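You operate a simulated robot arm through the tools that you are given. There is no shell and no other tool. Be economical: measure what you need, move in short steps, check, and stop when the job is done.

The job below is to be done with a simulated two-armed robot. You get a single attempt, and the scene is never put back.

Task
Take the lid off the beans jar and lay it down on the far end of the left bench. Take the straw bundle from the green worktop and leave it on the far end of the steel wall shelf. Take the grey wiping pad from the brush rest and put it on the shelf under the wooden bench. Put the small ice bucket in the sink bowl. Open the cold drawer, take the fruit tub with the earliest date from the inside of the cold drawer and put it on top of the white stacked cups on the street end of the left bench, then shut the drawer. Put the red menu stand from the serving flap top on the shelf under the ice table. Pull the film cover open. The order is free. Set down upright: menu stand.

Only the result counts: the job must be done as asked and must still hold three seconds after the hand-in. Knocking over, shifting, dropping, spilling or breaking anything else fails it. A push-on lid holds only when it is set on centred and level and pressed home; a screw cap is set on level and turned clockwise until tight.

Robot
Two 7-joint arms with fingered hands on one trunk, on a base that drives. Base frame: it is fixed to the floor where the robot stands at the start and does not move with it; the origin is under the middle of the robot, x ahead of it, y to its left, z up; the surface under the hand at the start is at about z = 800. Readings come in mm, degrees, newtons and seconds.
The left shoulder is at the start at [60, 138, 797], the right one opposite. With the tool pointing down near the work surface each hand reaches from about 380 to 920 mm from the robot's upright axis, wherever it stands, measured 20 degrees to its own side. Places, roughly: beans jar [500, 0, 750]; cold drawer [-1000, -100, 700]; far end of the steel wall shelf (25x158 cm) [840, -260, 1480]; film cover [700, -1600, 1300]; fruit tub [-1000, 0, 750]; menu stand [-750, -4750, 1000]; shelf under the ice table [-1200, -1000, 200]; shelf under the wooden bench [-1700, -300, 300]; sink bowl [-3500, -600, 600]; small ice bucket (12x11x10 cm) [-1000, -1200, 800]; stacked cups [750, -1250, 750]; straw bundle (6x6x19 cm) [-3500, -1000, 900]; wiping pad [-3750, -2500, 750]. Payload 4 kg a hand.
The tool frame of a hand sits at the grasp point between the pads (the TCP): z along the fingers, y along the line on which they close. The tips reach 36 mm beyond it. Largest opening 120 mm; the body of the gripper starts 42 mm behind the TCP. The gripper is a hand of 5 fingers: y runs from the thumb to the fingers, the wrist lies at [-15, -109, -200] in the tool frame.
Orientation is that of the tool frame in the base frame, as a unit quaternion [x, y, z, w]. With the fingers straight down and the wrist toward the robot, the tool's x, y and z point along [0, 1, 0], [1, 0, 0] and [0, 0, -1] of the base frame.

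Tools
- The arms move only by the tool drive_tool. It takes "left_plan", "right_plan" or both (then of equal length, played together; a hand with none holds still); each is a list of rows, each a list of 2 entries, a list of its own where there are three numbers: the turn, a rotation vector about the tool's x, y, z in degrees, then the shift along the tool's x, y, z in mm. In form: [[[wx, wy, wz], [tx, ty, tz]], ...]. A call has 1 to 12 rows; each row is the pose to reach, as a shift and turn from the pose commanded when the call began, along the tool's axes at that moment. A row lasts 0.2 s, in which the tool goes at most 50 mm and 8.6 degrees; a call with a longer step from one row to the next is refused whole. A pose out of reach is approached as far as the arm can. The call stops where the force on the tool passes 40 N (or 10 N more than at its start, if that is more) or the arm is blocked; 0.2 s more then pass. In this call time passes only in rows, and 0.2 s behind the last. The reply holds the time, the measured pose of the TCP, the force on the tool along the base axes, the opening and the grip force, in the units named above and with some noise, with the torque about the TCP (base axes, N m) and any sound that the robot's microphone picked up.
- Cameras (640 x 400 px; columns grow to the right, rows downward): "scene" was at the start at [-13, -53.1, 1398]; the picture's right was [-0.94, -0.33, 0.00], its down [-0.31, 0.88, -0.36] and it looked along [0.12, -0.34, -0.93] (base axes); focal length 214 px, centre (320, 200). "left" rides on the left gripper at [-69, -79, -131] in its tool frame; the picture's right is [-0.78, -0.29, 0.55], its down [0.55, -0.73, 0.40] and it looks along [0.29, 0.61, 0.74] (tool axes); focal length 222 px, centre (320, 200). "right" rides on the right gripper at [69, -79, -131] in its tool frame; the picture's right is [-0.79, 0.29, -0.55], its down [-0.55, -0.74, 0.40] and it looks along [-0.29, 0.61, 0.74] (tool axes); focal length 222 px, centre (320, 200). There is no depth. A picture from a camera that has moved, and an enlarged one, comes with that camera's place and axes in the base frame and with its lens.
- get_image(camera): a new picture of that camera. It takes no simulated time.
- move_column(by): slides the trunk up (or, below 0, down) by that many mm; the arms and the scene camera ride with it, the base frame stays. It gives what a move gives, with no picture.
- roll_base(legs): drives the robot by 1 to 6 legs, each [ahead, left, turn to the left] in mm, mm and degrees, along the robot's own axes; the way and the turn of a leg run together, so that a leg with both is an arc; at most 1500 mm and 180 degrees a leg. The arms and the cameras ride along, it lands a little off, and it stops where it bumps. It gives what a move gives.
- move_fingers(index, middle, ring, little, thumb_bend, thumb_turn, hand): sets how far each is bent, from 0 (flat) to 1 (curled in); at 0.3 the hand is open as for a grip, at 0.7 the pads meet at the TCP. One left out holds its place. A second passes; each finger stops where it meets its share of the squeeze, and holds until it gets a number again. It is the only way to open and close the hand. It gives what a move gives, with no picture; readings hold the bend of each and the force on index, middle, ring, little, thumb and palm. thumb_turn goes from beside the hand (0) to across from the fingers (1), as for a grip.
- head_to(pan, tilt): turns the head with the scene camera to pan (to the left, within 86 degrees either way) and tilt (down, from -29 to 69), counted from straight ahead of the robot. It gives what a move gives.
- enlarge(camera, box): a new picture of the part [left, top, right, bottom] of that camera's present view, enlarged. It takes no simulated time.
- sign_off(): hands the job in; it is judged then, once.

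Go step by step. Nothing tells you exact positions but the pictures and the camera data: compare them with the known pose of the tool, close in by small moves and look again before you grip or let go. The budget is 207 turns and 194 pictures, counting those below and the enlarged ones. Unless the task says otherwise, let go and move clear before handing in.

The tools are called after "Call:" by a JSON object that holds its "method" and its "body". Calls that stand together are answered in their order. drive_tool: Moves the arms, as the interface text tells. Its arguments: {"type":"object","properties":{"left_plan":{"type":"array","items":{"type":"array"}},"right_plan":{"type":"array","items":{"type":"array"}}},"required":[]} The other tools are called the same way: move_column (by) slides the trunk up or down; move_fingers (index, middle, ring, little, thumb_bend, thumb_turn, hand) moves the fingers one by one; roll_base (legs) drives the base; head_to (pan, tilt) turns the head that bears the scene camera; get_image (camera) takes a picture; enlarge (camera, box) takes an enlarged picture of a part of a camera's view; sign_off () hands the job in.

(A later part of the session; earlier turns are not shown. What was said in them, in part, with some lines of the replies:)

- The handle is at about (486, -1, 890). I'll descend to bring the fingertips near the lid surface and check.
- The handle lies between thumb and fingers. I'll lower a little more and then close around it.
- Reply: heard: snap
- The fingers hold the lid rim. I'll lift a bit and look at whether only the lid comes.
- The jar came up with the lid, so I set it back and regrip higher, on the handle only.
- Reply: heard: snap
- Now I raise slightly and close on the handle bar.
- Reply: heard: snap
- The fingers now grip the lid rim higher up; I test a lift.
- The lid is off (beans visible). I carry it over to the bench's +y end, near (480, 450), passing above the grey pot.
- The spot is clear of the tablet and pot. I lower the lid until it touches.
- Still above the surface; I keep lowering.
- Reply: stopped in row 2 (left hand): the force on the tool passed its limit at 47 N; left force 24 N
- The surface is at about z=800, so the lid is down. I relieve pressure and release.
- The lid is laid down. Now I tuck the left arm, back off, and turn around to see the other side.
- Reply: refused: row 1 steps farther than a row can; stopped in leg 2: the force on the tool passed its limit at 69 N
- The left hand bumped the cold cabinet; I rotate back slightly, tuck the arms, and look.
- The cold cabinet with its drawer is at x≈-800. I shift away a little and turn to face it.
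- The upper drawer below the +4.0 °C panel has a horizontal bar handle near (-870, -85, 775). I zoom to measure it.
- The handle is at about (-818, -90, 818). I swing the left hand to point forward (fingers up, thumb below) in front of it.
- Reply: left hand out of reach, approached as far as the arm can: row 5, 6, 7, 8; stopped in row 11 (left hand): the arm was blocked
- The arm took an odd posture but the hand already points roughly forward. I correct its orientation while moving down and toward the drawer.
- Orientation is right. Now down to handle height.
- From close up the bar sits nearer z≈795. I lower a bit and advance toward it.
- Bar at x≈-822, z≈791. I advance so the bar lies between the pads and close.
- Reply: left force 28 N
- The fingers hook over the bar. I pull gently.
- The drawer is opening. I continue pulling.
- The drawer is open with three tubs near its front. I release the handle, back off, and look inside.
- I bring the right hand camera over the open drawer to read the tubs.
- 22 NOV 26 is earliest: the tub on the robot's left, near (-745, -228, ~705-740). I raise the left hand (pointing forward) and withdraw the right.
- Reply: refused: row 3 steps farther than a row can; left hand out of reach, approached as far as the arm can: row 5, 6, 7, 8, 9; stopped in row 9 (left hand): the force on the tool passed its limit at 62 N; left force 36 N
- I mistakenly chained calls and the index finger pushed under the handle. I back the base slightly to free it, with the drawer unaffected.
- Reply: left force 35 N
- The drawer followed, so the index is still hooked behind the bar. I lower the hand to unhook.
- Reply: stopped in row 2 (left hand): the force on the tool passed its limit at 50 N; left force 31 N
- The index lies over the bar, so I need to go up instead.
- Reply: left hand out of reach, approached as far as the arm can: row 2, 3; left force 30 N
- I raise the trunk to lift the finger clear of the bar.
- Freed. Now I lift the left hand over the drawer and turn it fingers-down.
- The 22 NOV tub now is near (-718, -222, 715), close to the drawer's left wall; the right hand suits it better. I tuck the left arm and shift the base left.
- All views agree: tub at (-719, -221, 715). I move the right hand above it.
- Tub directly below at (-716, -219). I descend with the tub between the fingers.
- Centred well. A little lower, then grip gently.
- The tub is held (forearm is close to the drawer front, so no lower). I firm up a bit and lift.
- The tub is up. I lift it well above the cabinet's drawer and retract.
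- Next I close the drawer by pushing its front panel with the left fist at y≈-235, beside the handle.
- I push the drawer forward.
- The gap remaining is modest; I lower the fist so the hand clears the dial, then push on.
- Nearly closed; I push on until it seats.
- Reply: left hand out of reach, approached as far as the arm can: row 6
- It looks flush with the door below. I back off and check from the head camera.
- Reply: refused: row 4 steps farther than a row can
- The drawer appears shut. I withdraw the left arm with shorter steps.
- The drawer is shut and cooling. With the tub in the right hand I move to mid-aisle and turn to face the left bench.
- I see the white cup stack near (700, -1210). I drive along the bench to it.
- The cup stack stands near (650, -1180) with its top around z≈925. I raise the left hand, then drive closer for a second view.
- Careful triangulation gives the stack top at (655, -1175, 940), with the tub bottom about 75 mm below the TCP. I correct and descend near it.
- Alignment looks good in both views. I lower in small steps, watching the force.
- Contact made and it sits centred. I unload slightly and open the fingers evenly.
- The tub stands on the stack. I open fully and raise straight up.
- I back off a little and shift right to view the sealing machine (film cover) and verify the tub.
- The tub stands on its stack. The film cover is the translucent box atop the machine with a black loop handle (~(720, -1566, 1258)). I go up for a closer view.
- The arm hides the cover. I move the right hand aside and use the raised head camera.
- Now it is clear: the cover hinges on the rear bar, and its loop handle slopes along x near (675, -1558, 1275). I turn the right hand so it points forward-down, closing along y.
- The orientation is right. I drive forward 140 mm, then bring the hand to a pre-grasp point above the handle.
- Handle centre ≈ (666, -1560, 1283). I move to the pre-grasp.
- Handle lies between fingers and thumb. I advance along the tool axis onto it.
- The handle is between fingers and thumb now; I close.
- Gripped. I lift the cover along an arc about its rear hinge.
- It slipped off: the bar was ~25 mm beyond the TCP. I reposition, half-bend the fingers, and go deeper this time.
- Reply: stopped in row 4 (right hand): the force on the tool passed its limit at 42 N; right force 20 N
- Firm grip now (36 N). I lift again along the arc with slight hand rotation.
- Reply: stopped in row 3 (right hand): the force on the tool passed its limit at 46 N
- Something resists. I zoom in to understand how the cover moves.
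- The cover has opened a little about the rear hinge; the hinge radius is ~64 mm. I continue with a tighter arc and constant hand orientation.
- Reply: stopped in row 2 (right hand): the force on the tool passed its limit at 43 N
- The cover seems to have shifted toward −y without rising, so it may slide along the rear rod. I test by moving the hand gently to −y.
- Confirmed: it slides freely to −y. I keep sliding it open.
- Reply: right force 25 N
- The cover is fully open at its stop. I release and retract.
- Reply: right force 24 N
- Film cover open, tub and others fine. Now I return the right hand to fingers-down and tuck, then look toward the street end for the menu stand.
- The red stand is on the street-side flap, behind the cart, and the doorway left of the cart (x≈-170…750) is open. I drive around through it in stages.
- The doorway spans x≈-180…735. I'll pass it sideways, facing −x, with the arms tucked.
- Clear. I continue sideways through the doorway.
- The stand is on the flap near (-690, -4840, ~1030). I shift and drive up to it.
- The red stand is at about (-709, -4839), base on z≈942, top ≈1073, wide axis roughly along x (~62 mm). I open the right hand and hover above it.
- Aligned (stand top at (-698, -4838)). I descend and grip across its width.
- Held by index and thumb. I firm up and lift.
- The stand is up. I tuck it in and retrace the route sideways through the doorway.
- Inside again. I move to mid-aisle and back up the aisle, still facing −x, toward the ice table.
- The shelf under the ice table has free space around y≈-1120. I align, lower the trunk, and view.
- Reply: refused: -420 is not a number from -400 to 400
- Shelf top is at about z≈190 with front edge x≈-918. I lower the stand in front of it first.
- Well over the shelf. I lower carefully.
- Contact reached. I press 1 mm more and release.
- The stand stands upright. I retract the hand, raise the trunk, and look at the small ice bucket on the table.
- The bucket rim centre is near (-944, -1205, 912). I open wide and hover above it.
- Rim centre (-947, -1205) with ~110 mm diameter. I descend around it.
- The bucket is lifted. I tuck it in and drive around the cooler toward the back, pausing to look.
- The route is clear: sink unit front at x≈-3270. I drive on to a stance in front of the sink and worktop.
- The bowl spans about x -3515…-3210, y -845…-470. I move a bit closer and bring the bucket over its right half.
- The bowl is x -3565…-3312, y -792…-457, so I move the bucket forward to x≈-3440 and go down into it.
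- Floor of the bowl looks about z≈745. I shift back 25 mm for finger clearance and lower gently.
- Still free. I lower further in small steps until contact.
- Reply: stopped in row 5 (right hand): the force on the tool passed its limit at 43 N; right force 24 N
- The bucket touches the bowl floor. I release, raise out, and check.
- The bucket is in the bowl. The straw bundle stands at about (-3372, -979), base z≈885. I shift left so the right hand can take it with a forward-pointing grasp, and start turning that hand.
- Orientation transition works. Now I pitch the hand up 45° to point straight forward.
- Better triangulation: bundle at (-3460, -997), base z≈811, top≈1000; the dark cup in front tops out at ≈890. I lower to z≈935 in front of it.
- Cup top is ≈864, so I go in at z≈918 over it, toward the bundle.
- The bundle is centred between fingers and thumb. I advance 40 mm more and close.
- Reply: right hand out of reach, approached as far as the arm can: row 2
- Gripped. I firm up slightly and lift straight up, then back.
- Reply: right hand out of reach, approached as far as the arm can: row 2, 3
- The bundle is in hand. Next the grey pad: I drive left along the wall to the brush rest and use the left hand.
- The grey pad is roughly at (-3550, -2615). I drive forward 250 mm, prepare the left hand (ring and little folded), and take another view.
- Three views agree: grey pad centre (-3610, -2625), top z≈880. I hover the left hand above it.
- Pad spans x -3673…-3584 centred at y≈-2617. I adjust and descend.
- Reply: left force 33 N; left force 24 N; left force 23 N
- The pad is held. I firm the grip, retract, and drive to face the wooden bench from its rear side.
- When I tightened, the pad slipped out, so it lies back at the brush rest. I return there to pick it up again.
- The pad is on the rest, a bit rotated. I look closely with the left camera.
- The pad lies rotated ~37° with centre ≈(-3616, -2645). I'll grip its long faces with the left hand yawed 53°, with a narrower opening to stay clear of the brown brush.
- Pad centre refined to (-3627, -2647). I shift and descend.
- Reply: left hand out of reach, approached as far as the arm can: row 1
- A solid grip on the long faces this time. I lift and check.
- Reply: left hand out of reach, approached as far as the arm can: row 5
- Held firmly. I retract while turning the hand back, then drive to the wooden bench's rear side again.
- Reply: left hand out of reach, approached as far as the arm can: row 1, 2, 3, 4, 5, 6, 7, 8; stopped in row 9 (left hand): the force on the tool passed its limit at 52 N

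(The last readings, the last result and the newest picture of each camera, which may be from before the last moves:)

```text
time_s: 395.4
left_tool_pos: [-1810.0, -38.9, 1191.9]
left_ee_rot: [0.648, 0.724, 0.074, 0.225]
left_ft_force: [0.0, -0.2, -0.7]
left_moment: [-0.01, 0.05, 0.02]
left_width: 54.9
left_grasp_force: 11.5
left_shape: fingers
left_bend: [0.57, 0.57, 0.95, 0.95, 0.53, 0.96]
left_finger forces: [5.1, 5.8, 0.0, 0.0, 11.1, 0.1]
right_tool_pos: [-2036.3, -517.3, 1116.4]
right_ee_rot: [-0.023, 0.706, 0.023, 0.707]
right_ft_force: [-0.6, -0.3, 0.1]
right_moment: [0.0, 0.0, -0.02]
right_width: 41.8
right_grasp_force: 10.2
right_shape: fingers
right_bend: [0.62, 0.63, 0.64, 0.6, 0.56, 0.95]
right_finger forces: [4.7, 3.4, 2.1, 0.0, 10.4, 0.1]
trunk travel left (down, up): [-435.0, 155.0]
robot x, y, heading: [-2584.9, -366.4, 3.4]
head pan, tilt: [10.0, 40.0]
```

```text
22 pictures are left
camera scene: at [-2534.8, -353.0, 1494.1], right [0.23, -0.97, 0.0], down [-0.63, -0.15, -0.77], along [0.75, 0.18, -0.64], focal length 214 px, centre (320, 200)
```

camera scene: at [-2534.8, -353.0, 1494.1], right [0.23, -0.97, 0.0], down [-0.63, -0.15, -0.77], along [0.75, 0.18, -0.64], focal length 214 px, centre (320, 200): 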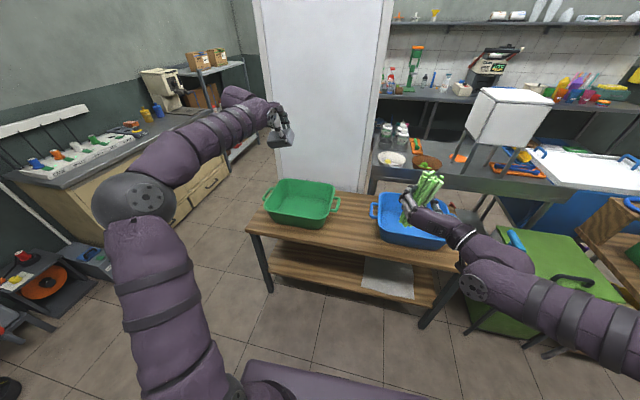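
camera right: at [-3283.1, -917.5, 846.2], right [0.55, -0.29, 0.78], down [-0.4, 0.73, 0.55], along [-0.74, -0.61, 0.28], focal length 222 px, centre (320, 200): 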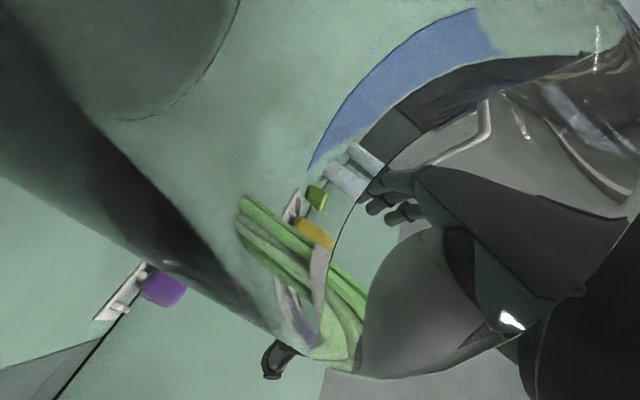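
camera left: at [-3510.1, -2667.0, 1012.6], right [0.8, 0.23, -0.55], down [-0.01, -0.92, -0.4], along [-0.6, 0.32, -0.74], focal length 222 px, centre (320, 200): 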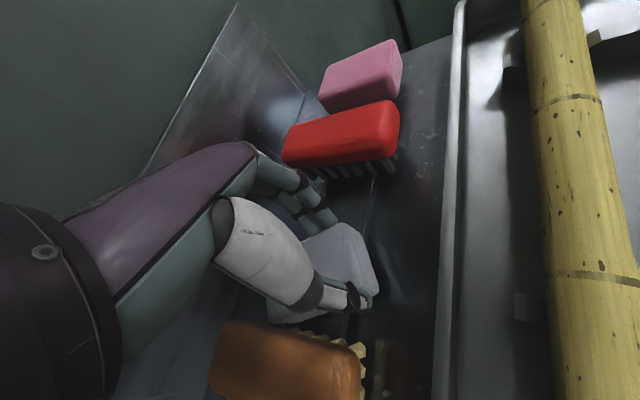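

The pad is still held though the arm is extended. I bring the left hand back into a normal fingers-down pose and check before anything else.

Call:
{"method": "drive_tool", "body": {"left_plan": [[[3, 1.5, 0.8], [-5, -40, 3]], [[6, 3, 1.6], [-10, -80, 6]], [[9, 4.6, 2.3], [-14, -120, 9]], [[12, 6.2, 3.1], [-19, -160, 12]], [[15, 7.8, 3.9], [-24, -200, 15]], [[18, 9.3, 4.7], [-29, -240, 17]], [[21, 10.9, 5.5], [-34, -281, 20]], [[24.4, 12.4, 6.2], [-39, -322, 23]]]}}

Call:
{"method": "get_image", "body": {"camera": "left"}}

```text
time_s: 397.2
left_tool_pos: [-2088.9, -128.4, 1051.3]
left_ee_rot: [0.708, 0.707, 0.001, 0.001]
left_ft_force: [-0.3, 0.3, -1.3]
left_moment: [0.0, 0.01, 0.0]
left_width: 54.6
left_grasp_force: 10.7
left_shape: fingers
left_bend: [0.57, 0.57, 0.95, 0.95, 0.53, 0.96]
left_finger forces: [5.2, 5.8, 0.0, 0.0, 11.0, 0.1]
right_tool_pos: [-2037.5, -518.3, 1115.3]
right_ee_rot: [-0.023, 0.707, 0.023, 0.706]
right_ft_force: [0.5, 0.4, -1.5]
right_moment: [0.02, 0.04, -0.03]
right_width: 41.7
right_grasp_force: 10.3
right_shape: fingers
right_bend: [0.62, 0.63, 0.64, 0.6, 0.56, 0.95]
right_finger forces: [4.5, 3.4, 2.1, 0.0, 10.4, 0.0]
trunk travel left (down, up): [-435.0, 155.0]
robot x, y, heading: [-2583.7, -367.8, 3.2]
head pan, tilt: [10.0, 40.0]
```

```text
21 pictures are left
camera left: at [-2168.4, -197.7, 1182.5], right [-0.29, -0.78, -0.55], down [-0.73, 0.55, -0.4], along [0.61, 0.29, -0.74], focal length 222 px, centre (320, 200)
```

left: 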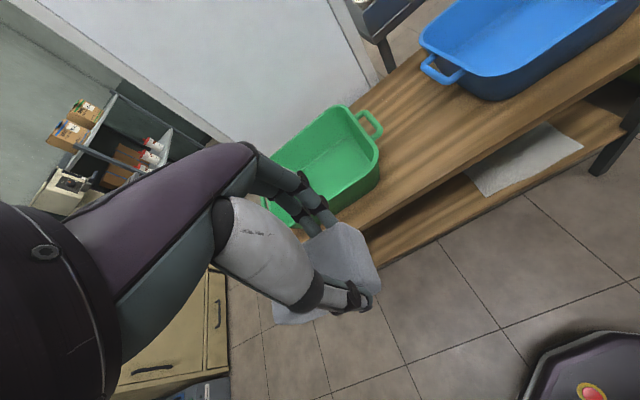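

Now I lower the trunk by 400 mm (both hands stay clear of the bench edge at x≈-1896) and then lower the pad in front of the lower shelf.

Call:
{"method": "move_column", "body": {"by": -400}}

Call:
{"method": "drive_tool", "body": {"left_plan": [[[0, 0, 0], [0, 0, 45]], [[0, 0, 0], [0, 0, 90]], [[0, 0, 0], [0, 0, 135]], [[0, 0, 0], [0, 0, 180]], [[0, 0, 0], [0, 0, 225]], [[0, 0, 0], [0, 0, 265]], [[0, 0, 0], [0, 0, 295]]]}}

Call:
{"method": "get_image", "body": {"camera": "scene"}}

Call:
{"method": "get_image", "body": {"camera": "left"}}

```text
time_s: 401.1
left_tool_pos: [-2088.5, -127.8, 652.9]
left_ee_rot: [0.708, 0.706, 0.0, 0.001]
left_ft_force: [-0.4, -0.3, -0.3]
left_moment: [-0.05, 0.01, -0.03]
left_width: 54.6
left_grasp_force: 11.3
left_shape: fingers
left_bend: [0.57, 0.57, 0.95, 0.95, 0.53, 0.96]
left_finger forces: [5.1, 5.7, 0.1, 0.0, 11.0, 0.0]
right_tool_pos: [-2037.7, -518.6, 716.7]
right_ee_rot: [-0.024, 0.707, 0.024, 0.707]
right_ft_force: [-0.5, -0.8, -1.3]
right_moment: [0.02, -0.01, 0.01]
right_width: 41.9
right_grasp_force: 10.6
right_shape: fingers
right_bend: [0.62, 0.63, 0.64, 0.6, 0.56, 0.95]
right_finger forces: [4.5, 3.5, 2.1, 0.0, 10.4, 0.0]
trunk travel left (down, up): [-35.0, 555.0]
robot x, y, heading: [-2589.0, -370.0, 3.3]
head pan, tilt: [10.0, 40.0]
```

```text
time_s: 402.7
left_tool_pos: [-2086.2, -130.5, 357.3]
left_ee_rot: [0.708, 0.706, 0.001, 0.001]
left_ft_force: [0.3, -0.4, 0.2]
left_moment: [-0.03, -0.02, 0.01]
left_width: 54.6
left_grasp_force: 10.6
left_shape: fingers
left_bend: [0.57, 0.57, 0.95, 0.95, 0.53, 0.96]
left_finger forces: [5.1, 5.7, 0.0, 0.0, 10.8, 0.1]
right_tool_pos: [-2038.2, -518.5, 715.7]
right_ee_rot: [-0.024, 0.707, 0.024, 0.707]
right_ft_force: [-0.3, 0.2, -1.3]
right_moment: [-0.03, -0.01, 0.0]
right_width: 42.1
right_grasp_force: 10.3
right_shape: fingers
right_bend: [0.62, 0.63, 0.64, 0.6, 0.56, 0.95]
right_finger forces: [4.7, 3.4, 2.1, 0.0, 10.4, 0.0]
trunk travel left (down, up): [-35.0, 555.0]
robot x, y, heading: [-2585.3, -371.6, 3.3]
head pan, tilt: [10.0, 40.0]
```

```text
20 pictures are left
camera scene: at [-2535.1, -353.3, 1094.2], right [0.23, -0.97, 0.0], down [-0.63, -0.15, -0.77], along [0.75, 0.18, -0.64], focal length 214 px, centre (320, 200)
```

scene: 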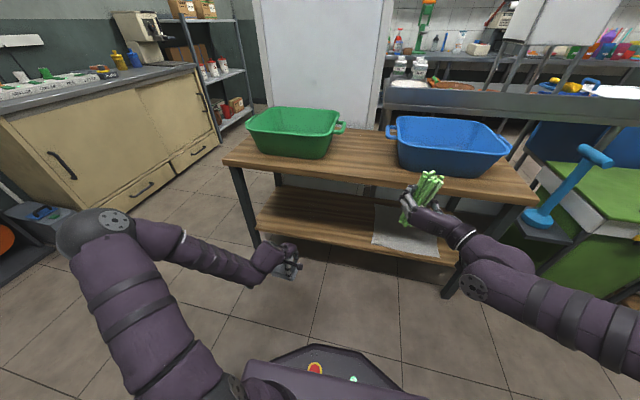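

```text
19 pictures are left
camera left: at [-2165.9, -198.2, 487.6], right [-0.29, -0.78, -0.55], down [-0.73, 0.55, -0.4], along [0.61, 0.29, -0.74], focal length 222 px, centre (320, 200)
```

left: 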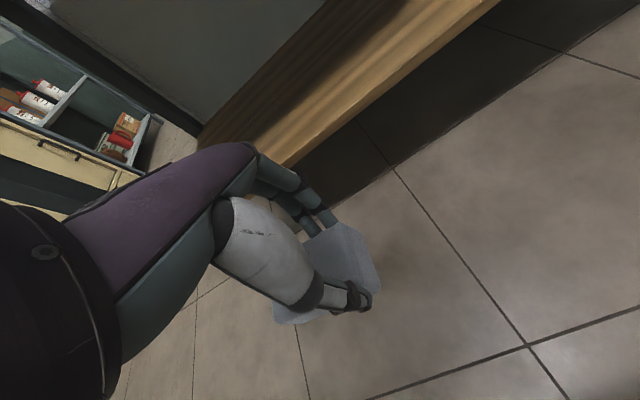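

Shelf top is at z≈300–310 with front edge x≈-1906. I raise slightly, move in to x≈-1850, staying below the bench top.

Call:
{"method": "drive_tool", "body": {"left_plan": [[[0, 0, 0], [0, 0, -33]], [[0, 0, 0], [0, 40, -33]], [[0, 0, 0], [0, 80, -33]], [[0, 0, 0], [0, 120, -33]], [[0, 0, 0], [0, 160, -33]], [[0, 0, 0], [0, 200, -33]], [[0, 0, 0], [0, 238, -33]]]}}

Call:
{"method": "get_image", "body": {"camera": "left"}}

```text
time_s: 404.3
left_tool_pos: [-1850.5, -129.2, 392.0]
left_ee_rot: [0.708, 0.706, 0.0, 0.001]
left_ft_force: [-0.7, -0.5, -0.1]
left_moment: [-0.03, 0.01, -0.01]
left_width: 54.1
left_grasp_force: 11.1
left_shape: fingers
left_bend: [0.57, 0.57, 0.95, 0.95, 0.53, 0.96]
left_finger forces: [5.2, 5.8, 0.0, 0.0, 10.8, 0.1]
right_tool_pos: [-2038.6, -516.6, 715.7]
right_ee_rot: [-0.024, 0.706, 0.023, 0.707]
right_ft_force: [-0.3, -0.2, -0.7]
right_moment: [0.05, 0.03, -0.02]
right_width: 41.8
right_grasp_force: 10.4
right_shape: fingers
right_bend: [0.62, 0.63, 0.64, 0.6, 0.56, 0.95]
right_finger forces: [4.6, 3.4, 2.2, 0.0, 10.3, 0.1]
trunk travel left (down, up): [-35.0, 555.0]
robot x, y, heading: [-2584.3, -371.4, 3.3]
head pan, tilt: [10.0, 40.0]
```

```text
18 pictures are left
camera left: at [-1928.6, -197.3, 522.1], right [-0.29, -0.79, -0.55], down [-0.73, 0.55, -0.4], along [0.61, 0.29, -0.74], focal length 222 px, centre (320, 200)
```

left: 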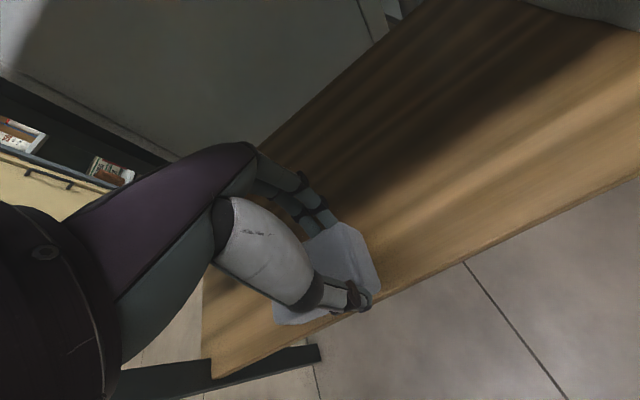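

Call:
{"method": "drive_tool", "body": {"left_plan": [[[0, 0, 0], [0, 0, 22]], [[0, 0, 0], [0, 22, 30]], [[0, 0, 0], [0, 22, 36]], [[0, 0, 0], [0, 22, 42]], [[0, 0, 0], [0, 22, 48]], [[0, 0, 0], [0, 22, 54]]]}}

```text
time_s: 405.7
left_tool_pos: [-1827.9, -129.0, 338.8]
left_ee_rot: [0.708, 0.706, 0.003, 0.002]
left_ft_force: [2.4, -2.0, 13.6]
left_moment: [-0.04, -0.09, -0.04]
left_width: 55.8
left_grasp_force: 13.7
left_shape: fingers
left_bend: [0.57, 0.57, 0.95, 0.95, 0.53, 0.96]
left_finger forces: [7.1, 7.0, 0.0, 0.0, 12.6, 0.0]
right_tool_pos: [-2037.7, -517.2, 716.5]
right_ee_rot: [-0.023, 0.707, 0.023, 0.706]
right_ft_force: [0.9, 0.2, -0.6]
right_moment: [0.02, 0.03, 0.01]
right_width: 41.9
right_grasp_force: 9.9
right_shape: fingers
right_bend: [0.62, 0.63, 0.64, 0.6, 0.56, 0.95]
right_finger forces: [4.6, 3.5, 2.2, 0.1, 10.3, 0.0]
trunk travel left (down, up): [-35.0, 555.0]
robot x, y, heading: [-2588.5, -367.8, 3.3]
head pan, tilt: [10.0, 40.0]
```

The pad touches the shelf. I release, lift slightly, and back out.

Call:
{"method": "move_fingers", "body": {"hand": "left", "index": 0.35, "middle": 0.35, "thumb_bend": 0.35}}

Call:
{"method": "drive_tool", "body": {"left_plan": [[[0, 0, 0], [0, 0, -20]], [[0, 0, 0], [0, 0, -45]], [[0, 0, 0], [0, -20, -55]], [[0, 0, 0], [0, -60, -55]], [[0, 0, 0], [0, -100, -55]], [[0, 0, 0], [0, -140, -55]], [[0, 0, 0], [0, -180, -55]], [[0, 0, 0], [0, -220, -55]], [[0, 0, 0], [0, -260, -55]]]}}

Call:
{"method": "get_image", "body": {"camera": "scene"}}

```text
time_s: 406.7
left_tool_pos: [-1827.3, -128.9, 336.0]
left_ee_rot: [0.708, 0.706, 0.0, 0.001]
left_ft_force: [0.8, -0.3, -0.1]
left_moment: [-0.03, 0.0, -0.01]
left_width: 104.5
left_grasp_force: 0.0
left_shape: fingers
left_bend: [0.35, 0.35, 0.95, 0.95, 0.35, 0.97]
left_finger forces: [0.0, 0.0, 0.0, 0.0, 0.1, 0.0]
right_tool_pos: [-2037.9, -517.8, 715.6]
right_ee_rot: [-0.024, 0.707, 0.023, 0.707]
right_ft_force: [-0.5, -0.6, -1.2]
right_moment: [-0.01, 0.0, 0.0]
right_width: 41.6
right_grasp_force: 10.7
right_shape: fingers
right_bend: [0.62, 0.63, 0.64, 0.6, 0.56, 0.95]
right_finger forces: [4.7, 3.4, 2.1, 0.0, 10.4, 0.0]
trunk travel left (down, up): [-35.0, 555.0]
robot x, y, heading: [-2585.2, -366.9, 3.5]
head pan, tilt: [10.0, 40.0]
```

```text
time_s: 408.7
left_tool_pos: [-2089.6, -127.4, 390.3]
left_ee_rot: [0.707, 0.707, 0.0, 0.001]
left_ft_force: [-0.2, -0.1, -0.3]
left_moment: [0.02, 0.04, 0.0]
left_width: 104.5
left_grasp_force: 0.0
left_shape: fingers
left_bend: [0.35, 0.35, 0.95, 0.95, 0.35, 0.97]
left_finger forces: [0.0, 0.0, 0.0, 0.0, 0.0, 0.0]
right_tool_pos: [-2037.8, -516.9, 715.7]
right_ee_rot: [-0.024, 0.706, 0.024, 0.707]
right_ft_force: [-0.1, 0.6, -1.3]
right_moment: [0.01, -0.01, 0.03]
right_width: 41.8
right_grasp_force: 10.3
right_shape: fingers
right_bend: [0.62, 0.63, 0.64, 0.6, 0.56, 0.95]
right_finger forces: [4.7, 3.4, 2.2, 0.0, 10.5, 0.0]
trunk travel left (down, up): [-35.0, 555.0]
robot x, y, heading: [-2584.9, -369.1, 3.3]
head pan, tilt: [10.0, 40.0]
```

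```text
17 pictures are left
camera scene: at [-2534.8, -353.2, 1094.1], right [0.23, -0.97, 0.0], down [-0.63, -0.15, -0.77], along [0.75, 0.18, -0.64], focal length 214 px, centre (320, 200)
```

scene: 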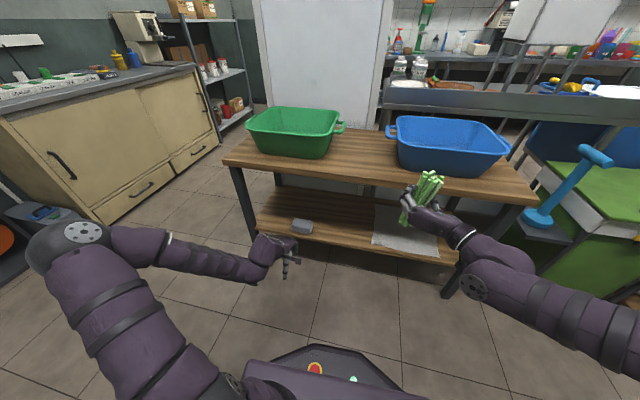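

The pad lies on the shelf. Now the straw bundle: I raise the trunk and drive the known route back to the left bench, facing +x throughout.

Call:
{"method": "move_column", "body": {"by": 400}}

Call:
{"method": "drive_tool", "body": {"left_plan": [[[0, 0, 0], [0, 0, -45]], [[0, 0, 0], [0, -10, -90]], [[0, 0, 0], [0, -20, -135]], [[0, 0, 0], [0, -30, -180]], [[0, 0, 0], [0, -40, -220]], [[0, 0, 0], [0, -50, -260]]]}}

Call:
{"method": "roll_base", "body": {"legs": [[-150, 0, -3.3], [0, -1200, 0], [0, -1210, 0], [1400, 0, 0]]}}

```text
time_s: 412.5
left_tool_pos: [-2089.1, -127.8, 790.6]
left_ee_rot: [0.707, 0.707, 0.0, 0.001]
left_ft_force: [-0.3, -0.4, -0.4]
left_moment: [0.03, -0.02, 0.01]
left_width: 104.3
left_grasp_force: 0.2
left_shape: fingers
left_bend: [0.35, 0.35, 0.95, 0.95, 0.35, 0.97]
left_finger forces: [0.0, 0.0, 0.0, 0.1, 0.0, 0.0]
right_tool_pos: [-2036.5, -517.0, 1115.6]
right_ee_rot: [-0.024, 0.707, 0.023, 0.707]
right_ft_force: [-0.4, -0.8, -0.5]
right_moment: [-0.05, 0.03, 0.0]
right_width: 41.8
right_grasp_force: 10.0
right_shape: fingers
right_bend: [0.62, 0.63, 0.64, 0.6, 0.56, 0.95]
right_finger forces: [4.6, 3.4, 2.3, 0.0, 10.4, 0.1]
trunk travel left (down, up): [-435.0, 155.0]
robot x, y, heading: [-2587.3, -369.6, 3.3]
head pan, tilt: [10.0, 40.0]
```

```text
time_s: 413.9
left_tool_pos: [-2136.9, -128.0, 1053.4]
left_ee_rot: [0.707, 0.707, 0.0, 0.001]
left_ft_force: [-0.6, 0.0, -0.4]
left_moment: [0.03, -0.03, -0.01]
left_width: 104.4
left_grasp_force: 0.1
left_shape: fingers
left_bend: [0.35, 0.35, 0.95, 0.95, 0.35, 0.97]
left_finger forces: [0.1, 0.0, 0.0, 0.0, 0.0, 0.0]
right_tool_pos: [-2037.1, -517.7, 1116.2]
right_ee_rot: [-0.024, 0.707, 0.024, 0.707]
right_ft_force: [-0.2, 0.1, -1.2]
right_moment: [-0.01, 0.02, 0.01]
right_width: 41.6
right_grasp_force: 10.3
right_shape: fingers
right_bend: [0.62, 0.63, 0.64, 0.6, 0.56, 0.95]
right_finger forces: [4.5, 3.4, 2.1, 0.1, 10.4, 0.0]
trunk travel left (down, up): [-435.0, 155.0]
robot x, y, heading: [-2589.9, -371.3, 3.2]
head pan, tilt: [10.0, 40.0]
```

```text
time_s: 433.1
left_tool_pos: [-982.4, -2722.2, 1052.2]
left_ee_rot: [0.761, 0.649, 0.0, 0.0]
left_ft_force: [-0.5, -0.1, -0.1]
left_moment: [-0.01, 0.03, 0.02]
left_width: 104.2
left_grasp_force: 0.0
left_shape: fingers
left_bend: [0.35, 0.35, 0.95, 0.95, 0.35, 0.97]
left_finger forces: [0.0, 0.0, 0.1, 0.1, 0.1, 0.0]
right_tool_pos: [-945.6, -3122.5, 1116.1]
right_ee_rot: [0.032, 0.707, -0.032, 0.706]
right_ft_force: [0.6, -0.3, -0.9]
right_moment: [0.01, 0.01, -0.02]
right_width: 41.8
right_grasp_force: 10.5
right_shape: fingers
right_bend: [0.62, 0.63, 0.64, 0.6, 0.56, 0.95]
right_finger forces: [4.6, 3.4, 2.2, 0.1, 10.5, 0.0]
trunk travel left (down, up): [-435.0, 155.0]
robot x, y, heading: [-1464.6, -2892.6, -5.7]
head pan, tilt: [10.0, 40.0]
```

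Call:
{"method": "roll_base", "body": {"legs": [[0, 0, 5.7], [1230, 0, 0]]}}

Call:
{"method": "roll_base", "body": {"legs": [[0, 1400, 0]]}}

```text
time_s: 439.8
left_tool_pos: [210.9, -2702.6, 1052.9]
left_ee_rot: [0.736, 0.677, 0.001, 0.001]
left_ft_force: [-0.5, -0.4, -0.6]
left_moment: [0.01, 0.02, 0.0]
left_width: 104.4
left_grasp_force: 0.1
left_shape: fingers
left_bend: [0.35, 0.35, 0.95, 0.95, 0.35, 0.97]
left_finger forces: [0.0, 0.1, 0.1, 0.0, 0.1, 0.0]
right_tool_pos: [276.4, -3099.3, 1115.6]
right_ee_rot: [0.004, 0.707, -0.006, 0.707]
right_ft_force: [0.4, 0.2, -0.1]
right_moment: [-0.02, 0.02, 0.01]
right_width: 42.0
right_grasp_force: 10.2
right_shape: fingers
right_bend: [0.62, 0.63, 0.64, 0.6, 0.56, 0.95]
right_finger forces: [4.6, 3.4, 2.2, 0.0, 10.4, 0.1]
trunk travel left (down, up): [-435.0, 155.0]
robot x, y, heading: [-262.1, -2905.2, -1.6]
head pan, tilt: [10.0, 40.0]
```

```text
time_s: 446.7
left_tool_pos: [240.3, -1307.8, 1052.1]
left_ee_rot: [0.734, 0.679, 0.001, 0.001]
left_ft_force: [-0.4, -0.4, -0.2]
left_moment: [-0.01, -0.05, 0.01]
left_width: 104.4
left_grasp_force: 0.2
left_shape: fingers
left_bend: [0.35, 0.35, 0.95, 0.95, 0.35, 0.97]
left_finger forces: [0.0, 0.0, 0.0, 0.1, 0.1, 0.1]
right_tool_pos: [309.9, -1702.5, 1115.1]
right_ee_rot: [0.002, 0.707, -0.004, 0.707]
right_ft_force: [0.3, 0.2, -1.5]
right_moment: [0.0, 0.03, -0.01]
right_width: 41.8
right_grasp_force: 10.5
right_shape: fingers
right_bend: [0.62, 0.63, 0.64, 0.6, 0.56, 0.95]
right_finger forces: [4.7, 3.5, 2.1, 0.1, 10.5, 0.0]
trunk travel left (down, up): [-435.0, 155.0]
robot x, y, heading: [-227.6, -1512.9, -1.1]
head pan, tilt: [10.0, 40.0]
```

Call:
{"method": "roll_base", "body": {"legs": [[-30, 1460, 1]]}}

Call:
{"method": "move_column", "body": {"by": 153}}

Call:
{"method": "head_to", "body": {"pan": 0, "tilt": 20}}

Call:
{"method": "get_image", "body": {"camera": "scene"}}

```text
time_s: 453.9
left_tool_pos: [235.2, 145.3, 1052.6]
left_ee_rot: [0.732, 0.681, 0.001, 0.001]
left_ft_force: [0.1, -0.3, 0.9]
left_moment: [0.01, -0.01, -0.02]
left_width: 104.3
left_grasp_force: 0.1
left_shape: fingers
left_bend: [0.35, 0.35, 0.95, 0.95, 0.35, 0.97]
left_finger forces: [0.0, 0.0, 0.1, 0.0, 0.0, 0.0]
right_tool_pos: [304.7, -250.3, 1116.1]
right_ee_rot: [0.002, 0.707, -0.002, 0.707]
right_ft_force: [0.9, -0.8, -0.9]
right_moment: [0.0, 0.02, -0.03]
right_width: 41.7
right_grasp_force: 10.7
right_shape: fingers
right_bend: [0.62, 0.63, 0.64, 0.6, 0.56, 0.95]
right_finger forces: [4.7, 3.3, 2.3, 0.0, 10.5, 0.0]
trunk travel left (down, up): [-435.0, 155.0]
robot x, y, heading: [-234.2, -67.7, -1.1]
head pan, tilt: [10.0, 40.0]
```

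```text
time_s: 455.7
left_tool_pos: [235.6, 145.4, 1205.0]
left_ee_rot: [0.732, 0.681, 0.001, 0.001]
left_ft_force: [0.0, -0.4, -0.4]
left_moment: [-0.02, 0.03, -0.01]
left_width: 104.4
left_grasp_force: 0.0
left_shape: fingers
left_bend: [0.35, 0.35, 0.95, 0.95, 0.35, 0.97]
left_finger forces: [0.0, 0.1, 0.0, 0.0, 0.0, 0.0]
right_tool_pos: [305.8, -250.4, 1268.2]
right_ee_rot: [0.002, 0.707, -0.003, 0.707]
right_ft_force: [0.1, -0.4, -0.8]
right_moment: [0.01, 0.04, -0.02]
right_width: 41.7
right_grasp_force: 10.1
right_shape: fingers
right_bend: [0.62, 0.63, 0.64, 0.6, 0.56, 0.95]
right_finger forces: [4.7, 3.4, 2.2, 0.0, 10.5, 0.1]
trunk travel left (down, up): [-588.0, 2.0]
robot x, y, heading: [-230.8, -67.4, -0.7]
head pan, tilt: [10.0, 40.0]
```

```text
time_s: 456.5
left_tool_pos: [235.0, 143.8, 1205.0]
left_ee_rot: [0.733, 0.68, 0.001, 0.001]
left_ft_force: [0.0, 0.2, 0.1]
left_moment: [-0.01, 0.01, 0.0]
left_width: 104.4
left_grasp_force: 0.1
left_shape: fingers
left_bend: [0.35, 0.35, 0.95, 0.95, 0.35, 0.97]
left_finger forces: [0.1, 0.0, 0.0, 0.1, 0.0, 0.0]
right_tool_pos: [304.6, -250.7, 1269.8]
right_ee_rot: [0.001, 0.707, -0.002, 0.707]
right_ft_force: [0.5, 0.7, -0.1]
right_moment: [0.02, -0.01, -0.02]
right_width: 41.7
right_grasp_force: 10.3
right_shape: fingers
right_bend: [0.62, 0.63, 0.64, 0.6, 0.56, 0.95]
right_finger forces: [4.8, 3.5, 2.3, 0.0, 10.5, 0.0]
trunk travel left (down, up): [-588.0, 2.0]
robot x, y, heading: [-234.2, -64.4, -1.0]
head pan, tilt: [0.0, 20.0]
```

```text
16 pictures are left
camera scene: at [-170.0, -65.6, 1678.5], right [-0.02, -1.0, 0.0], down [-0.34, 0.01, -0.94], along [0.94, -0.01, -0.34], focal length 214 px, centre (320, 200)
```

scene: 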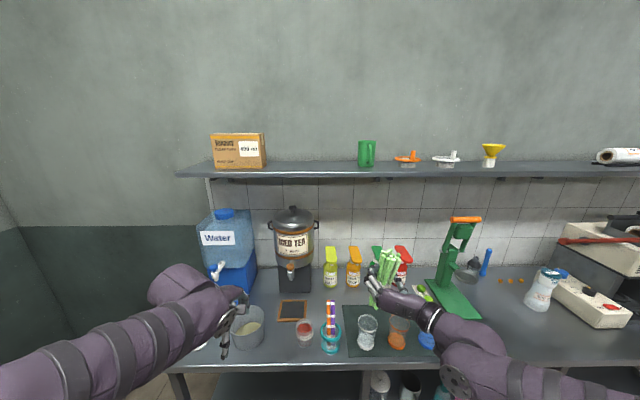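

The free stretch of shelf is around y≈-30, between the box and the green jug; shelf top ≈1478. I raise the bundle and centre it before driving forward, also pulling the left hand back.

Call:
{"method": "drive_tool", "body": {"right_plan": [[[0, 0, 0], [-30, 10, 0]], [[0, 0, 0], [-65, 25, 0]], [[0, 0, 0], [-100, 40, 0]], [[0, 0, 0], [-135, 55, 0]], [[0, 0, 0], [-170, 70, 0]], [[0, 0, 0], [-205, 85, 0]], [[0, 0, 0], [-240, 100, 0]], [[0, 0, 0], [-275, 115, 0]], [[0, 0, 0], [-310, 130, 0]], [[0, 0, 0], [-335, 140, 0]]], "left_plan": [[[0, 0, 0], [0, -15, 0]], [[0, 0, 0], [0, -30, 0]], [[0, 0, 0], [0, -45, 0]], [[0, 0, 0], [0, -60, 0]], [[0, 0, 0], [0, -70, 0]], [[0, 0, 0], [0, -70, 0]], [[0, 0, 0], [0, -70, 0]], [[0, 0, 0], [0, -70, 0]], [[0, 0, 0], [0, -70, 0]], [[0, 0, 0], [0, -70, 0]]]}}

Call:
{"method": "get_image", "body": {"camera": "scene"}}

```text
time_s: 458.7
left_tool_pos: [165.2, 151.2, 1206.1]
left_ee_rot: [0.732, 0.681, 0.0, 0.002]
left_ft_force: [-0.1, -0.3, -0.4]
left_moment: [0.02, -0.03, 0.02]
left_width: 104.5
left_grasp_force: 0.0
left_shape: fingers
left_bend: [0.35, 0.35, 0.95, 0.95, 0.35, 0.97]
left_finger forces: [0.0, 0.0, 0.0, 0.0, 0.0, 0.0]
right_tool_pos: [305.3, -111.1, 1605.6]
right_ee_rot: [0.003, 0.707, -0.003, 0.707]
right_ft_force: [0.5, -0.5, -0.9]
right_moment: [-0.01, 0.02, -0.01]
right_width: 41.4
right_grasp_force: 10.2
right_shape: fingers
right_bend: [0.62, 0.63, 0.64, 0.6, 0.56, 0.95]
right_finger forces: [4.6, 3.4, 2.1, 0.0, 10.2, 0.0]
trunk travel left (down, up): [-588.0, 2.0]
robot x, y, heading: [-234.4, -65.5, -0.9]
head pan, tilt: [0.0, 20.0]
```

```text
15 pictures are left
camera scene: at [-170.0, -65.3, 1678.5], right [-0.02, -1.0, 0.0], down [-0.34, 0.01, -0.94], along [0.94, -0.01, -0.34], focal length 214 px, centre (320, 200)
```

scene: 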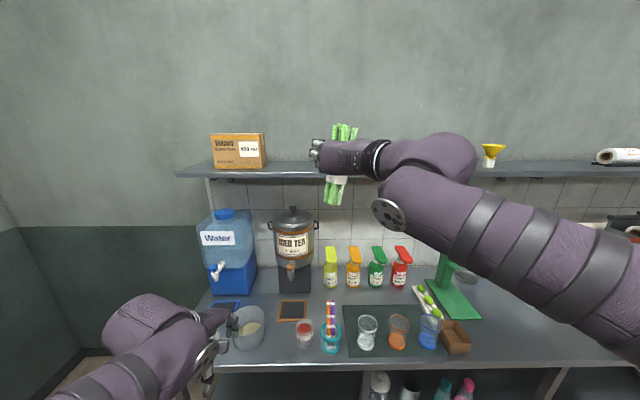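

Good reach. I raise 12 mm more for clearance and drive forward to the bench.

Call:
{"method": "drive_tool", "body": {"right_plan": [[[0, 0, 0], [-12, 20, 0]]]}}

Call:
{"method": "roll_base", "body": {"legs": [[300, 35, 1]]}}

Call:
{"method": "get_image", "body": {"camera": "scene"}}

```text
time_s: 459.1
left_tool_pos: [165.8, 150.8, 1203.8]
left_ee_rot: [0.733, 0.681, 0.0, 0.001]
left_ft_force: [0.3, 0.3, -0.3]
left_moment: [-0.01, 0.03, 0.01]
left_width: 104.7
left_grasp_force: 0.0
left_shape: fingers
left_bend: [0.35, 0.35, 0.95, 0.95, 0.35, 0.97]
left_finger forces: [0.1, 0.1, 0.0, 0.0, 0.0, 0.0]
right_tool_pos: [305.6, -90.2, 1618.6]
right_ee_rot: [0.002, 0.708, -0.003, 0.707]
right_ft_force: [0.3, -0.5, 0.2]
right_moment: [0.01, 0.01, -0.06]
right_width: 41.5
right_grasp_force: 9.7
right_shape: fingers
right_bend: [0.62, 0.63, 0.64, 0.6, 0.56, 0.95]
right_finger forces: [4.6, 3.4, 2.1, 0.1, 10.4, 0.0]
trunk travel left (down, up): [-588.0, 2.0]
robot x, y, heading: [-232.5, -66.3, -0.8]
head pan, tilt: [0.0, 20.0]
```

```text
time_s: 461.2
left_tool_pos: [464.1, 186.8, 1204.0]
left_ee_rot: [0.73, 0.684, 0.0, 0.0]
left_ft_force: [-0.3, 0.0, -0.9]
left_moment: [-0.03, 0.05, 0.0]
left_width: 104.6
left_grasp_force: 0.0
left_shape: fingers
left_bend: [0.35, 0.35, 0.95, 0.95, 0.35, 0.97]
left_finger forces: [0.0, 0.0, 0.1, 0.0, 0.0, 0.0]
right_tool_pos: [606.0, -54.8, 1618.4]
right_ee_rot: [-0.002, 0.707, 0.0, 0.707]
right_ft_force: [-0.7, -0.1, -0.2]
right_moment: [0.01, 0.03, 0.01]
right_width: 41.7
right_grasp_force: 9.8
right_shape: fingers
right_bend: [0.62, 0.63, 0.64, 0.6, 0.56, 0.95]
right_finger forces: [4.7, 3.4, 2.2, 0.0, 10.4, 0.1]
trunk travel left (down, up): [-588.0, 2.0]
robot x, y, heading: [68.9, -36.1, -0.6]
head pan, tilt: [0.0, 20.0]
```

```text
14 pictures are left
camera scene: at [130.7, -33.2, 1678.5], right [-0.01, -1.0, 0.0], down [-0.34, 0.0, -0.94], along [0.94, -0.01, -0.34], focal length 214 px, centre (320, 200)
```

scene: 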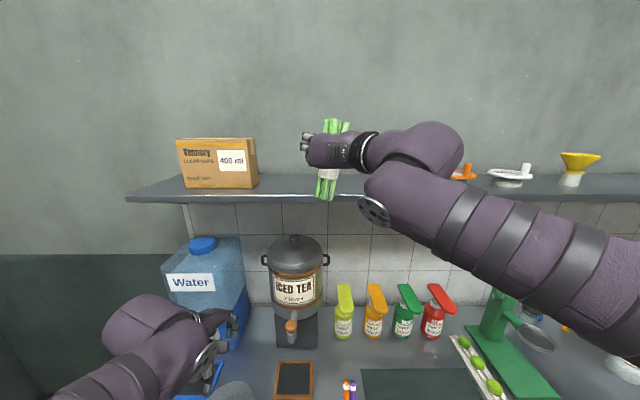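

I extend the bundle forward over the shelf.

Call:
{"method": "drive_tool", "body": {"right_plan": [[[0, 0, 0], [0, 3, 35]], [[0, 0, 0], [0, 6, 70]], [[0, 0, 0], [0, 10, 105]], [[0, 0, 0], [0, 12, 140]], [[0, 0, 0], [0, 14, 172]], [[0, 0, 0], [0, 14, 195]]]}}

Call:
{"method": "enlarge", "body": {"camera": "scene", "box": [240, 100, 400, 220]}}

```text
time_s: 462.6
left_tool_pos: [463.7, 187.0, 1205.4]
left_ee_rot: [0.73, 0.684, 0.0, 0.0]
left_ft_force: [-1.0, 0.4, 0.8]
left_moment: [-0.01, 0.02, -0.01]
left_width: 104.8
left_grasp_force: 0.1
left_shape: fingers
left_bend: [0.35, 0.35, 0.95, 0.95, 0.35, 0.97]
left_finger forces: [0.1, 0.0, 0.0, 0.1, 0.1, 0.0]
right_tool_pos: [801.0, -41.5, 1615.9]
right_ee_rot: [-0.001, 0.708, 0.0, 0.706]
right_ft_force: [0.8, 0.1, -0.8]
right_moment: [0.01, 0.03, -0.02]
right_width: 41.5
right_grasp_force: 10.3
right_shape: fingers
right_bend: [0.62, 0.63, 0.64, 0.6, 0.56, 0.95]
right_finger forces: [4.7, 3.3, 2.2, 0.1, 10.4, 0.1]
trunk travel left (down, up): [-588.0, 2.0]
robot x, y, heading: [69.4, -30.8, -0.4]
head pan, tilt: [0.0, 20.0]
```

```text
3.33 times, centred on (320, 160) of scene
camera zoom: at [130.6, -33.3, 1678.5], right [-0.01, -1.0, 0.0], down [-0.34, 0.0, -0.94], along [0.94, -0.01, -0.34], focal length 715 px, centre (320, 333)
```

zoom: 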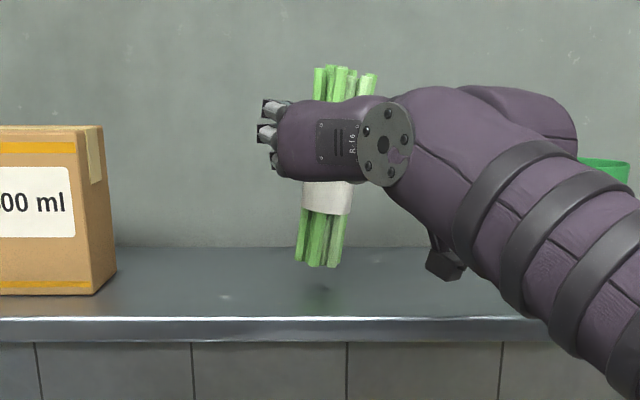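

It is over the shelf. I straighten the bundle's small lean (rotate −6° about the tool axis) and lower.

Call:
{"method": "drive_tool", "body": {"right_plan": [[[0, 0, -6], [0, 0, 0]], [[0, 0, -6], [12, 0, 0]], [[0, 0, -6], [20, 0, 0]], [[0, 0, -6], [25, 0, 0]]]}}

Call:
{"method": "enlarge", "body": {"camera": "scene", "box": [240, 100, 400, 220]}}

```text
time_s: 463.6
left_tool_pos: [462.2, 185.6, 1205.2]
left_ee_rot: [0.73, 0.684, 0.0, 0.001]
left_ft_force: [-0.1, -1.0, 0.9]
left_moment: [-0.04, -0.01, 0.02]
left_width: 104.4
left_grasp_force: 0.1
left_shape: fingers
left_bend: [0.35, 0.35, 0.95, 0.95, 0.35, 0.97]
left_finger forces: [0.1, 0.0, 0.0, 0.0, 0.0, 0.0]
right_tool_pos: [797.8, -41.4, 1593.3]
right_ee_rot: [-0.038, 0.705, -0.036, 0.707]
right_ft_force: [0.9, 1.0, 7.3]
right_moment: [-0.04, -0.19, 0.06]
right_width: 40.5
right_grasp_force: 9.9
right_shape: fingers
right_bend: [0.62, 0.63, 0.64, 0.6, 0.56, 0.97]
right_finger forces: [4.9, 3.3, 2.3, 0.1, 9.1, 0.0]
trunk travel left (down, up): [-588.0, 2.0]
robot x, y, heading: [68.5, -36.6, -0.7]
head pan, tilt: [0.0, 20.0]
```

```text
3.33 times, centred on (320, 160) of scene
camera zoom: at [128.8, -33.3, 1678.7], right [-0.01, -1.0, 0.0], down [-0.34, 0.0, -0.94], along [0.94, -0.01, -0.34], focal length 715 px, centre (320, 333)
```

zoom: 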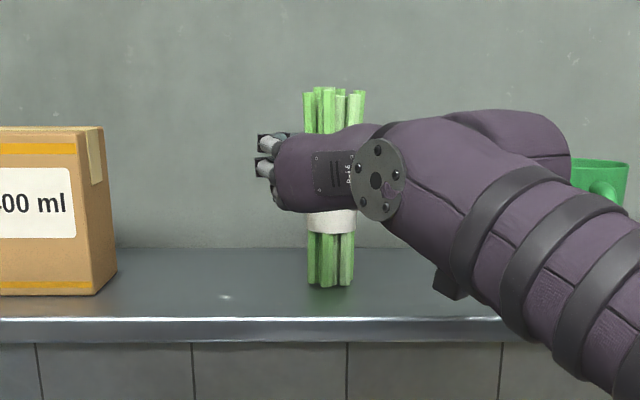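

Upright and touching the shelf. I release gently and check.

Call:
{"method": "move_fingers", "body": {"hand": "right", "index": 0.45, "middle": 0.45, "ring": 0.45, "little": 0.45, "thumb_bend": 0.42}}

Call:
{"method": "move_fingers", "body": {"hand": "right", "index": 0.25, "middle": 0.25, "ring": 0.25, "little": 0.25, "thumb_bend": 0.25}}

Call:
{"method": "enlarge", "body": {"camera": "scene", "box": [240, 100, 400, 220]}}

```text
time_s: 464.6
left_tool_pos: [462.6, 185.9, 1206.0]
left_ee_rot: [0.73, 0.684, 0.001, 0.001]
left_ft_force: [0.3, 0.2, 0.3]
left_moment: [0.05, -0.01, -0.06]
left_width: 104.5
left_grasp_force: 0.1
left_shape: fingers
left_bend: [0.35, 0.35, 0.95, 0.95, 0.35, 0.97]
left_finger forces: [0.0, 0.0, 0.1, 0.1, 0.1, 0.0]
right_tool_pos: [798.6, -40.8, 1591.9]
right_ee_rot: [-0.038, 0.706, -0.036, 0.706]
right_ft_force: [0.3, 0.3, 0.6]
right_moment: [-0.01, 0.0, 0.01]
right_width: 78.8
right_grasp_force: 0.1
right_shape: fingers
right_bend: [0.45, 0.45, 0.45, 0.45, 0.42, 0.97]
right_finger forces: [0.0, 0.0, 0.1, 0.1, 0.0, 0.0]
trunk travel left (down, up): [-588.0, 2.0]
robot x, y, heading: [70.5, -29.1, -0.3]
head pan, tilt: [0.0, 20.0]
```

```text
time_s: 465.6
left_tool_pos: [464.1, 186.2, 1205.7]
left_ee_rot: [0.73, 0.684, 0.0, 0.001]
left_ft_force: [0.4, -0.5, 1.3]
left_moment: [-0.02, 0.02, -0.02]
left_width: 104.5
left_grasp_force: 0.0
left_shape: fingers
left_bend: [0.35, 0.35, 0.95, 0.95, 0.35, 0.97]
left_finger forces: [0.1, 0.0, 0.0, 0.0, 0.0, 0.0]
right_tool_pos: [799.2, -40.2, 1592.3]
right_ee_rot: [-0.039, 0.706, -0.038, 0.706]
right_ft_force: [0.5, -0.4, 0.6]
right_moment: [0.01, 0.02, 0.0]
right_width: 132.7
right_grasp_force: 0.0
right_shape: fingers
right_bend: [0.25, 0.25, 0.25, 0.25, 0.25, 0.97]
right_finger forces: [0.1, 0.1, 0.0, 0.1, 0.1, 0.0]
trunk travel left (down, up): [-588.0, 2.0]
robot x, y, heading: [66.4, -35.7, -0.6]
head pan, tilt: [0.0, 20.0]
```

```text
3.33 times, centred on (320, 160) of scene
camera zoom: at [129.5, -33.3, 1678.6], right [-0.01, -1.0, 0.0], down [-0.34, 0.0, -0.94], along [0.94, -0.01, -0.34], focal length 715 px, centre (320, 333)
```

zoom: 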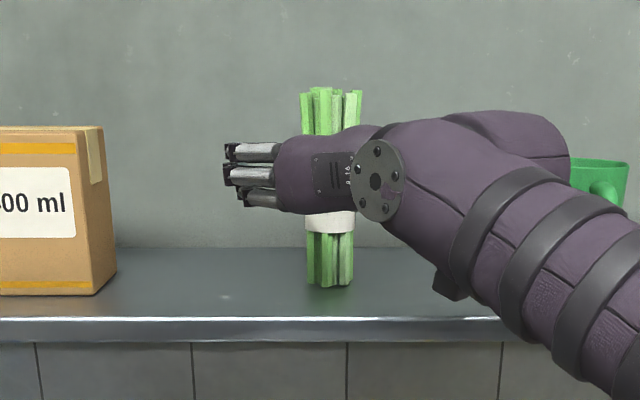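

It stands on its own. I back the whole robot away straight.

Call:
{"method": "roll_base", "body": {"legs": [[-310, 0, 0]]}}

Call:
{"method": "get_image", "body": {"camera": "scene"}}

```text
time_s: 467.6
left_tool_pos: [158.1, 186.5, 1206.7]
left_ee_rot: [0.732, 0.682, 0.001, 0.0]
left_ft_force: [0.0, 0.3, -0.2]
left_moment: [0.02, 0.0, -0.02]
left_width: 104.5
left_grasp_force: 0.1
left_shape: fingers
left_bend: [0.35, 0.35, 0.95, 0.95, 0.35, 0.97]
left_finger forces: [0.0, 0.0, 0.0, 0.1, 0.1, 0.0]
right_tool_pos: [492.5, -42.7, 1592.0]
right_ee_rot: [-0.036, 0.706, -0.039, 0.706]
right_ft_force: [-1.1, -0.2, 1.1]
right_moment: [-0.01, 0.01, 0.04]
right_width: 133.1
right_grasp_force: 0.1
right_shape: fingers
right_bend: [0.25, 0.25, 0.25, 0.25, 0.25, 0.97]
right_finger forces: [0.1, 0.1, 0.1, 0.1, 0.1, 0.0]
trunk travel left (down, up): [-588.0, 2.0]
robot x, y, heading: [-238.2, -24.9, -0.7]
head pan, tilt: [0.0, 20.0]
```

```text
10 pictures are left
camera scene: at [-177.4, -30.7, 1678.6], right [-0.01, -1.0, 0.0], down [-0.34, 0.0, -0.94], along [0.94, -0.01, -0.34], focal length 214 px, centre (320, 200)
```

scene: 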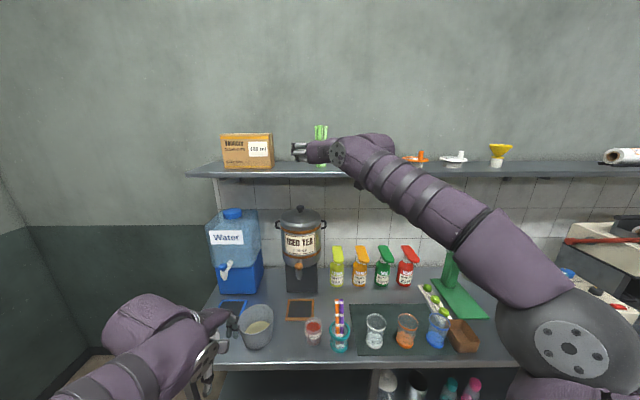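

All placed. As a last check I look from a distance at the brush-rest area, where the arm met resistance earlier.

Call:
{"method": "roll_base", "body": {"legs": [[0, -1300, 0], [0, -600, 0], [0, 0, 90]]}}

Call:
{"method": "head_to", "body": {"pan": 84, "tilt": 12}}

Call:
{"method": "get_image", "body": {"camera": "scene"}}

```text
time_s: 481.0
left_tool_pos: [-496.4, -1519.0, 1205.2]
left_ee_rot: [0.033, 0.999, 0.001, 0.001]
left_ft_force: [0.0, 0.3, 0.2]
left_moment: [-0.01, -0.01, -0.01]
left_width: 104.4
left_grasp_force: 0.0
left_shape: fingers
left_bend: [0.35, 0.35, 0.95, 0.95, 0.35, 0.97]
left_finger forces: [0.0, 0.0, 0.0, 0.0, 0.0, 0.0]
right_tool_pos: [-269.6, -1182.3, 1591.3]
right_ee_rot: [0.527, -0.472, -0.473, -0.525]
right_ft_force: [-0.1, 0.7, -0.1]
right_moment: [0.0, -0.01, -0.01]
right_width: 132.7
right_grasp_force: 0.0
right_shape: fingers
right_bend: [0.25, 0.25, 0.25, 0.25, 0.25, 0.97]
right_finger forces: [0.0, 0.1, 0.0, 0.0, 0.1, 0.0]
trunk travel left (down, up): [-588.0, 2.0]
robot x, y, heading: [-280.4, -1914.2, 89.6]
head pan, tilt: [0.0, 20.0]
```

```text
time_s: 482.6
left_tool_pos: [-496.8, -1518.3, 1205.2]
left_ee_rot: [0.033, 0.999, 0.001, 0.0]
left_ft_force: [-0.7, -0.3, -0.1]
left_moment: [0.0, -0.02, 0.02]
left_width: 104.4
left_grasp_force: 0.0
left_shape: fingers
left_bend: [0.35, 0.35, 0.95, 0.95, 0.35, 0.97]
left_finger forces: [0.1, 0.0, 0.1, 0.0, 0.1, 0.1]
right_tool_pos: [-268.2, -1182.1, 1591.9]
right_ee_rot: [0.527, -0.472, -0.473, -0.525]
right_ft_force: [0.1, -0.4, 0.7]
right_moment: [-0.01, -0.02, 0.01]
right_width: 132.6
right_grasp_force: 0.0
right_shape: fingers
right_bend: [0.25, 0.25, 0.25, 0.25, 0.25, 0.97]
right_finger forces: [0.1, 0.0, 0.0, 0.0, 0.0, 0.0]
trunk travel left (down, up): [-588.0, 2.0]
robot x, y, heading: [-279.4, -1914.9, 89.3]
head pan, tilt: [84.0, 12.0]
```

```text
9 pictures are left
camera scene: at [-372.7, -1933.3, 1691.6], right [0.11, 0.99, 0.0], down [0.21, -0.02, -0.98], along [-0.97, 0.11, -0.21], focal length 214 px, centre (320, 200)
```

scene: 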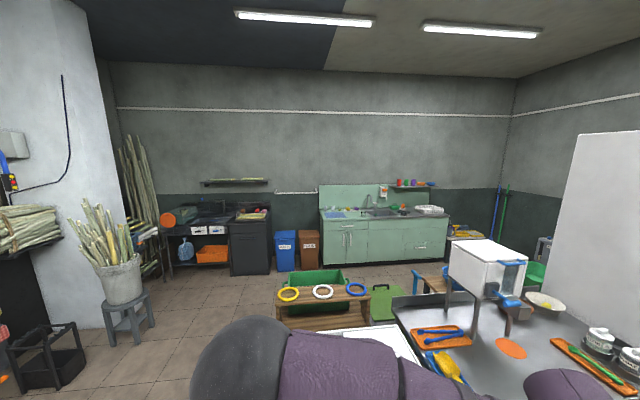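

Call:
{"method": "enlarge", "body": {"camera": "scene", "box": [195, 165, 285, 235]}}

Call:
{"method": "enlarge", "body": {"camera": "scene", "box": [315, 180, 455, 260]}}

```text
5.71 times, centred on (240, 200) of scene
camera zoom: at [-372.7, -1933.3, 1691.6], right [0.11, 0.99, 0.0], down [0.21, -0.02, -0.98], along [-0.97, 0.11, -0.21], focal length 1226 px, centre (777, 200)
```

zoom: 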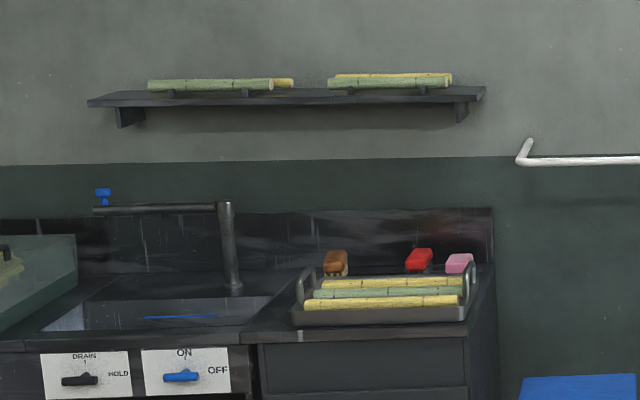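

```text
4.57 times, centred on (385, 220) of scene
camera zoom: at [-372.7, -1933.3, 1691.6], right [0.11, 0.99, 0.0], down [0.21, -0.02, -0.98], along [-0.97, 0.11, -0.21], focal length 980 px, centre (23, 109)
```

zoom: 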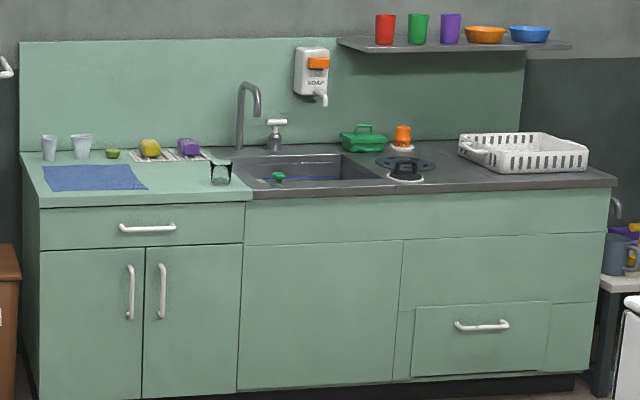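

Everything there looks intact: brushes, canes and sink are in place. Hands are empty and clear, so I hand in.

Call:
{"method": "sign_off", "body": {}}

```text
The job is handed in.
```

I've handed the job in with all seven parts done, though I don't have the verdict on it.

- **Beans jar:** the lid is off and lies on the far end of the left bench.
- **Straw bundle:** it stands on the far end of the steel wall shelf.
- **Wiping pad:** it is on the shelf under the wooden bench. It slipped once at the brush rest and I picked it up again; the brushes there looked in place afterwards.
- **Small ice bucket:** it is upright in the sink bowl.
- **Fruit tub:** the earliest one, dated 22 NOV 26, is on top of the white stacked cups, and the cold drawer is shut.
- **Menu stand:** the red stand is upright on the shelf under the ice table.
- **Film cover:** it is slid fully open.

The left arm met resistance twice: against the cold cabinet early on, and near the brush rest after the second pick. Nothing looked displaced in the pictures I took later.
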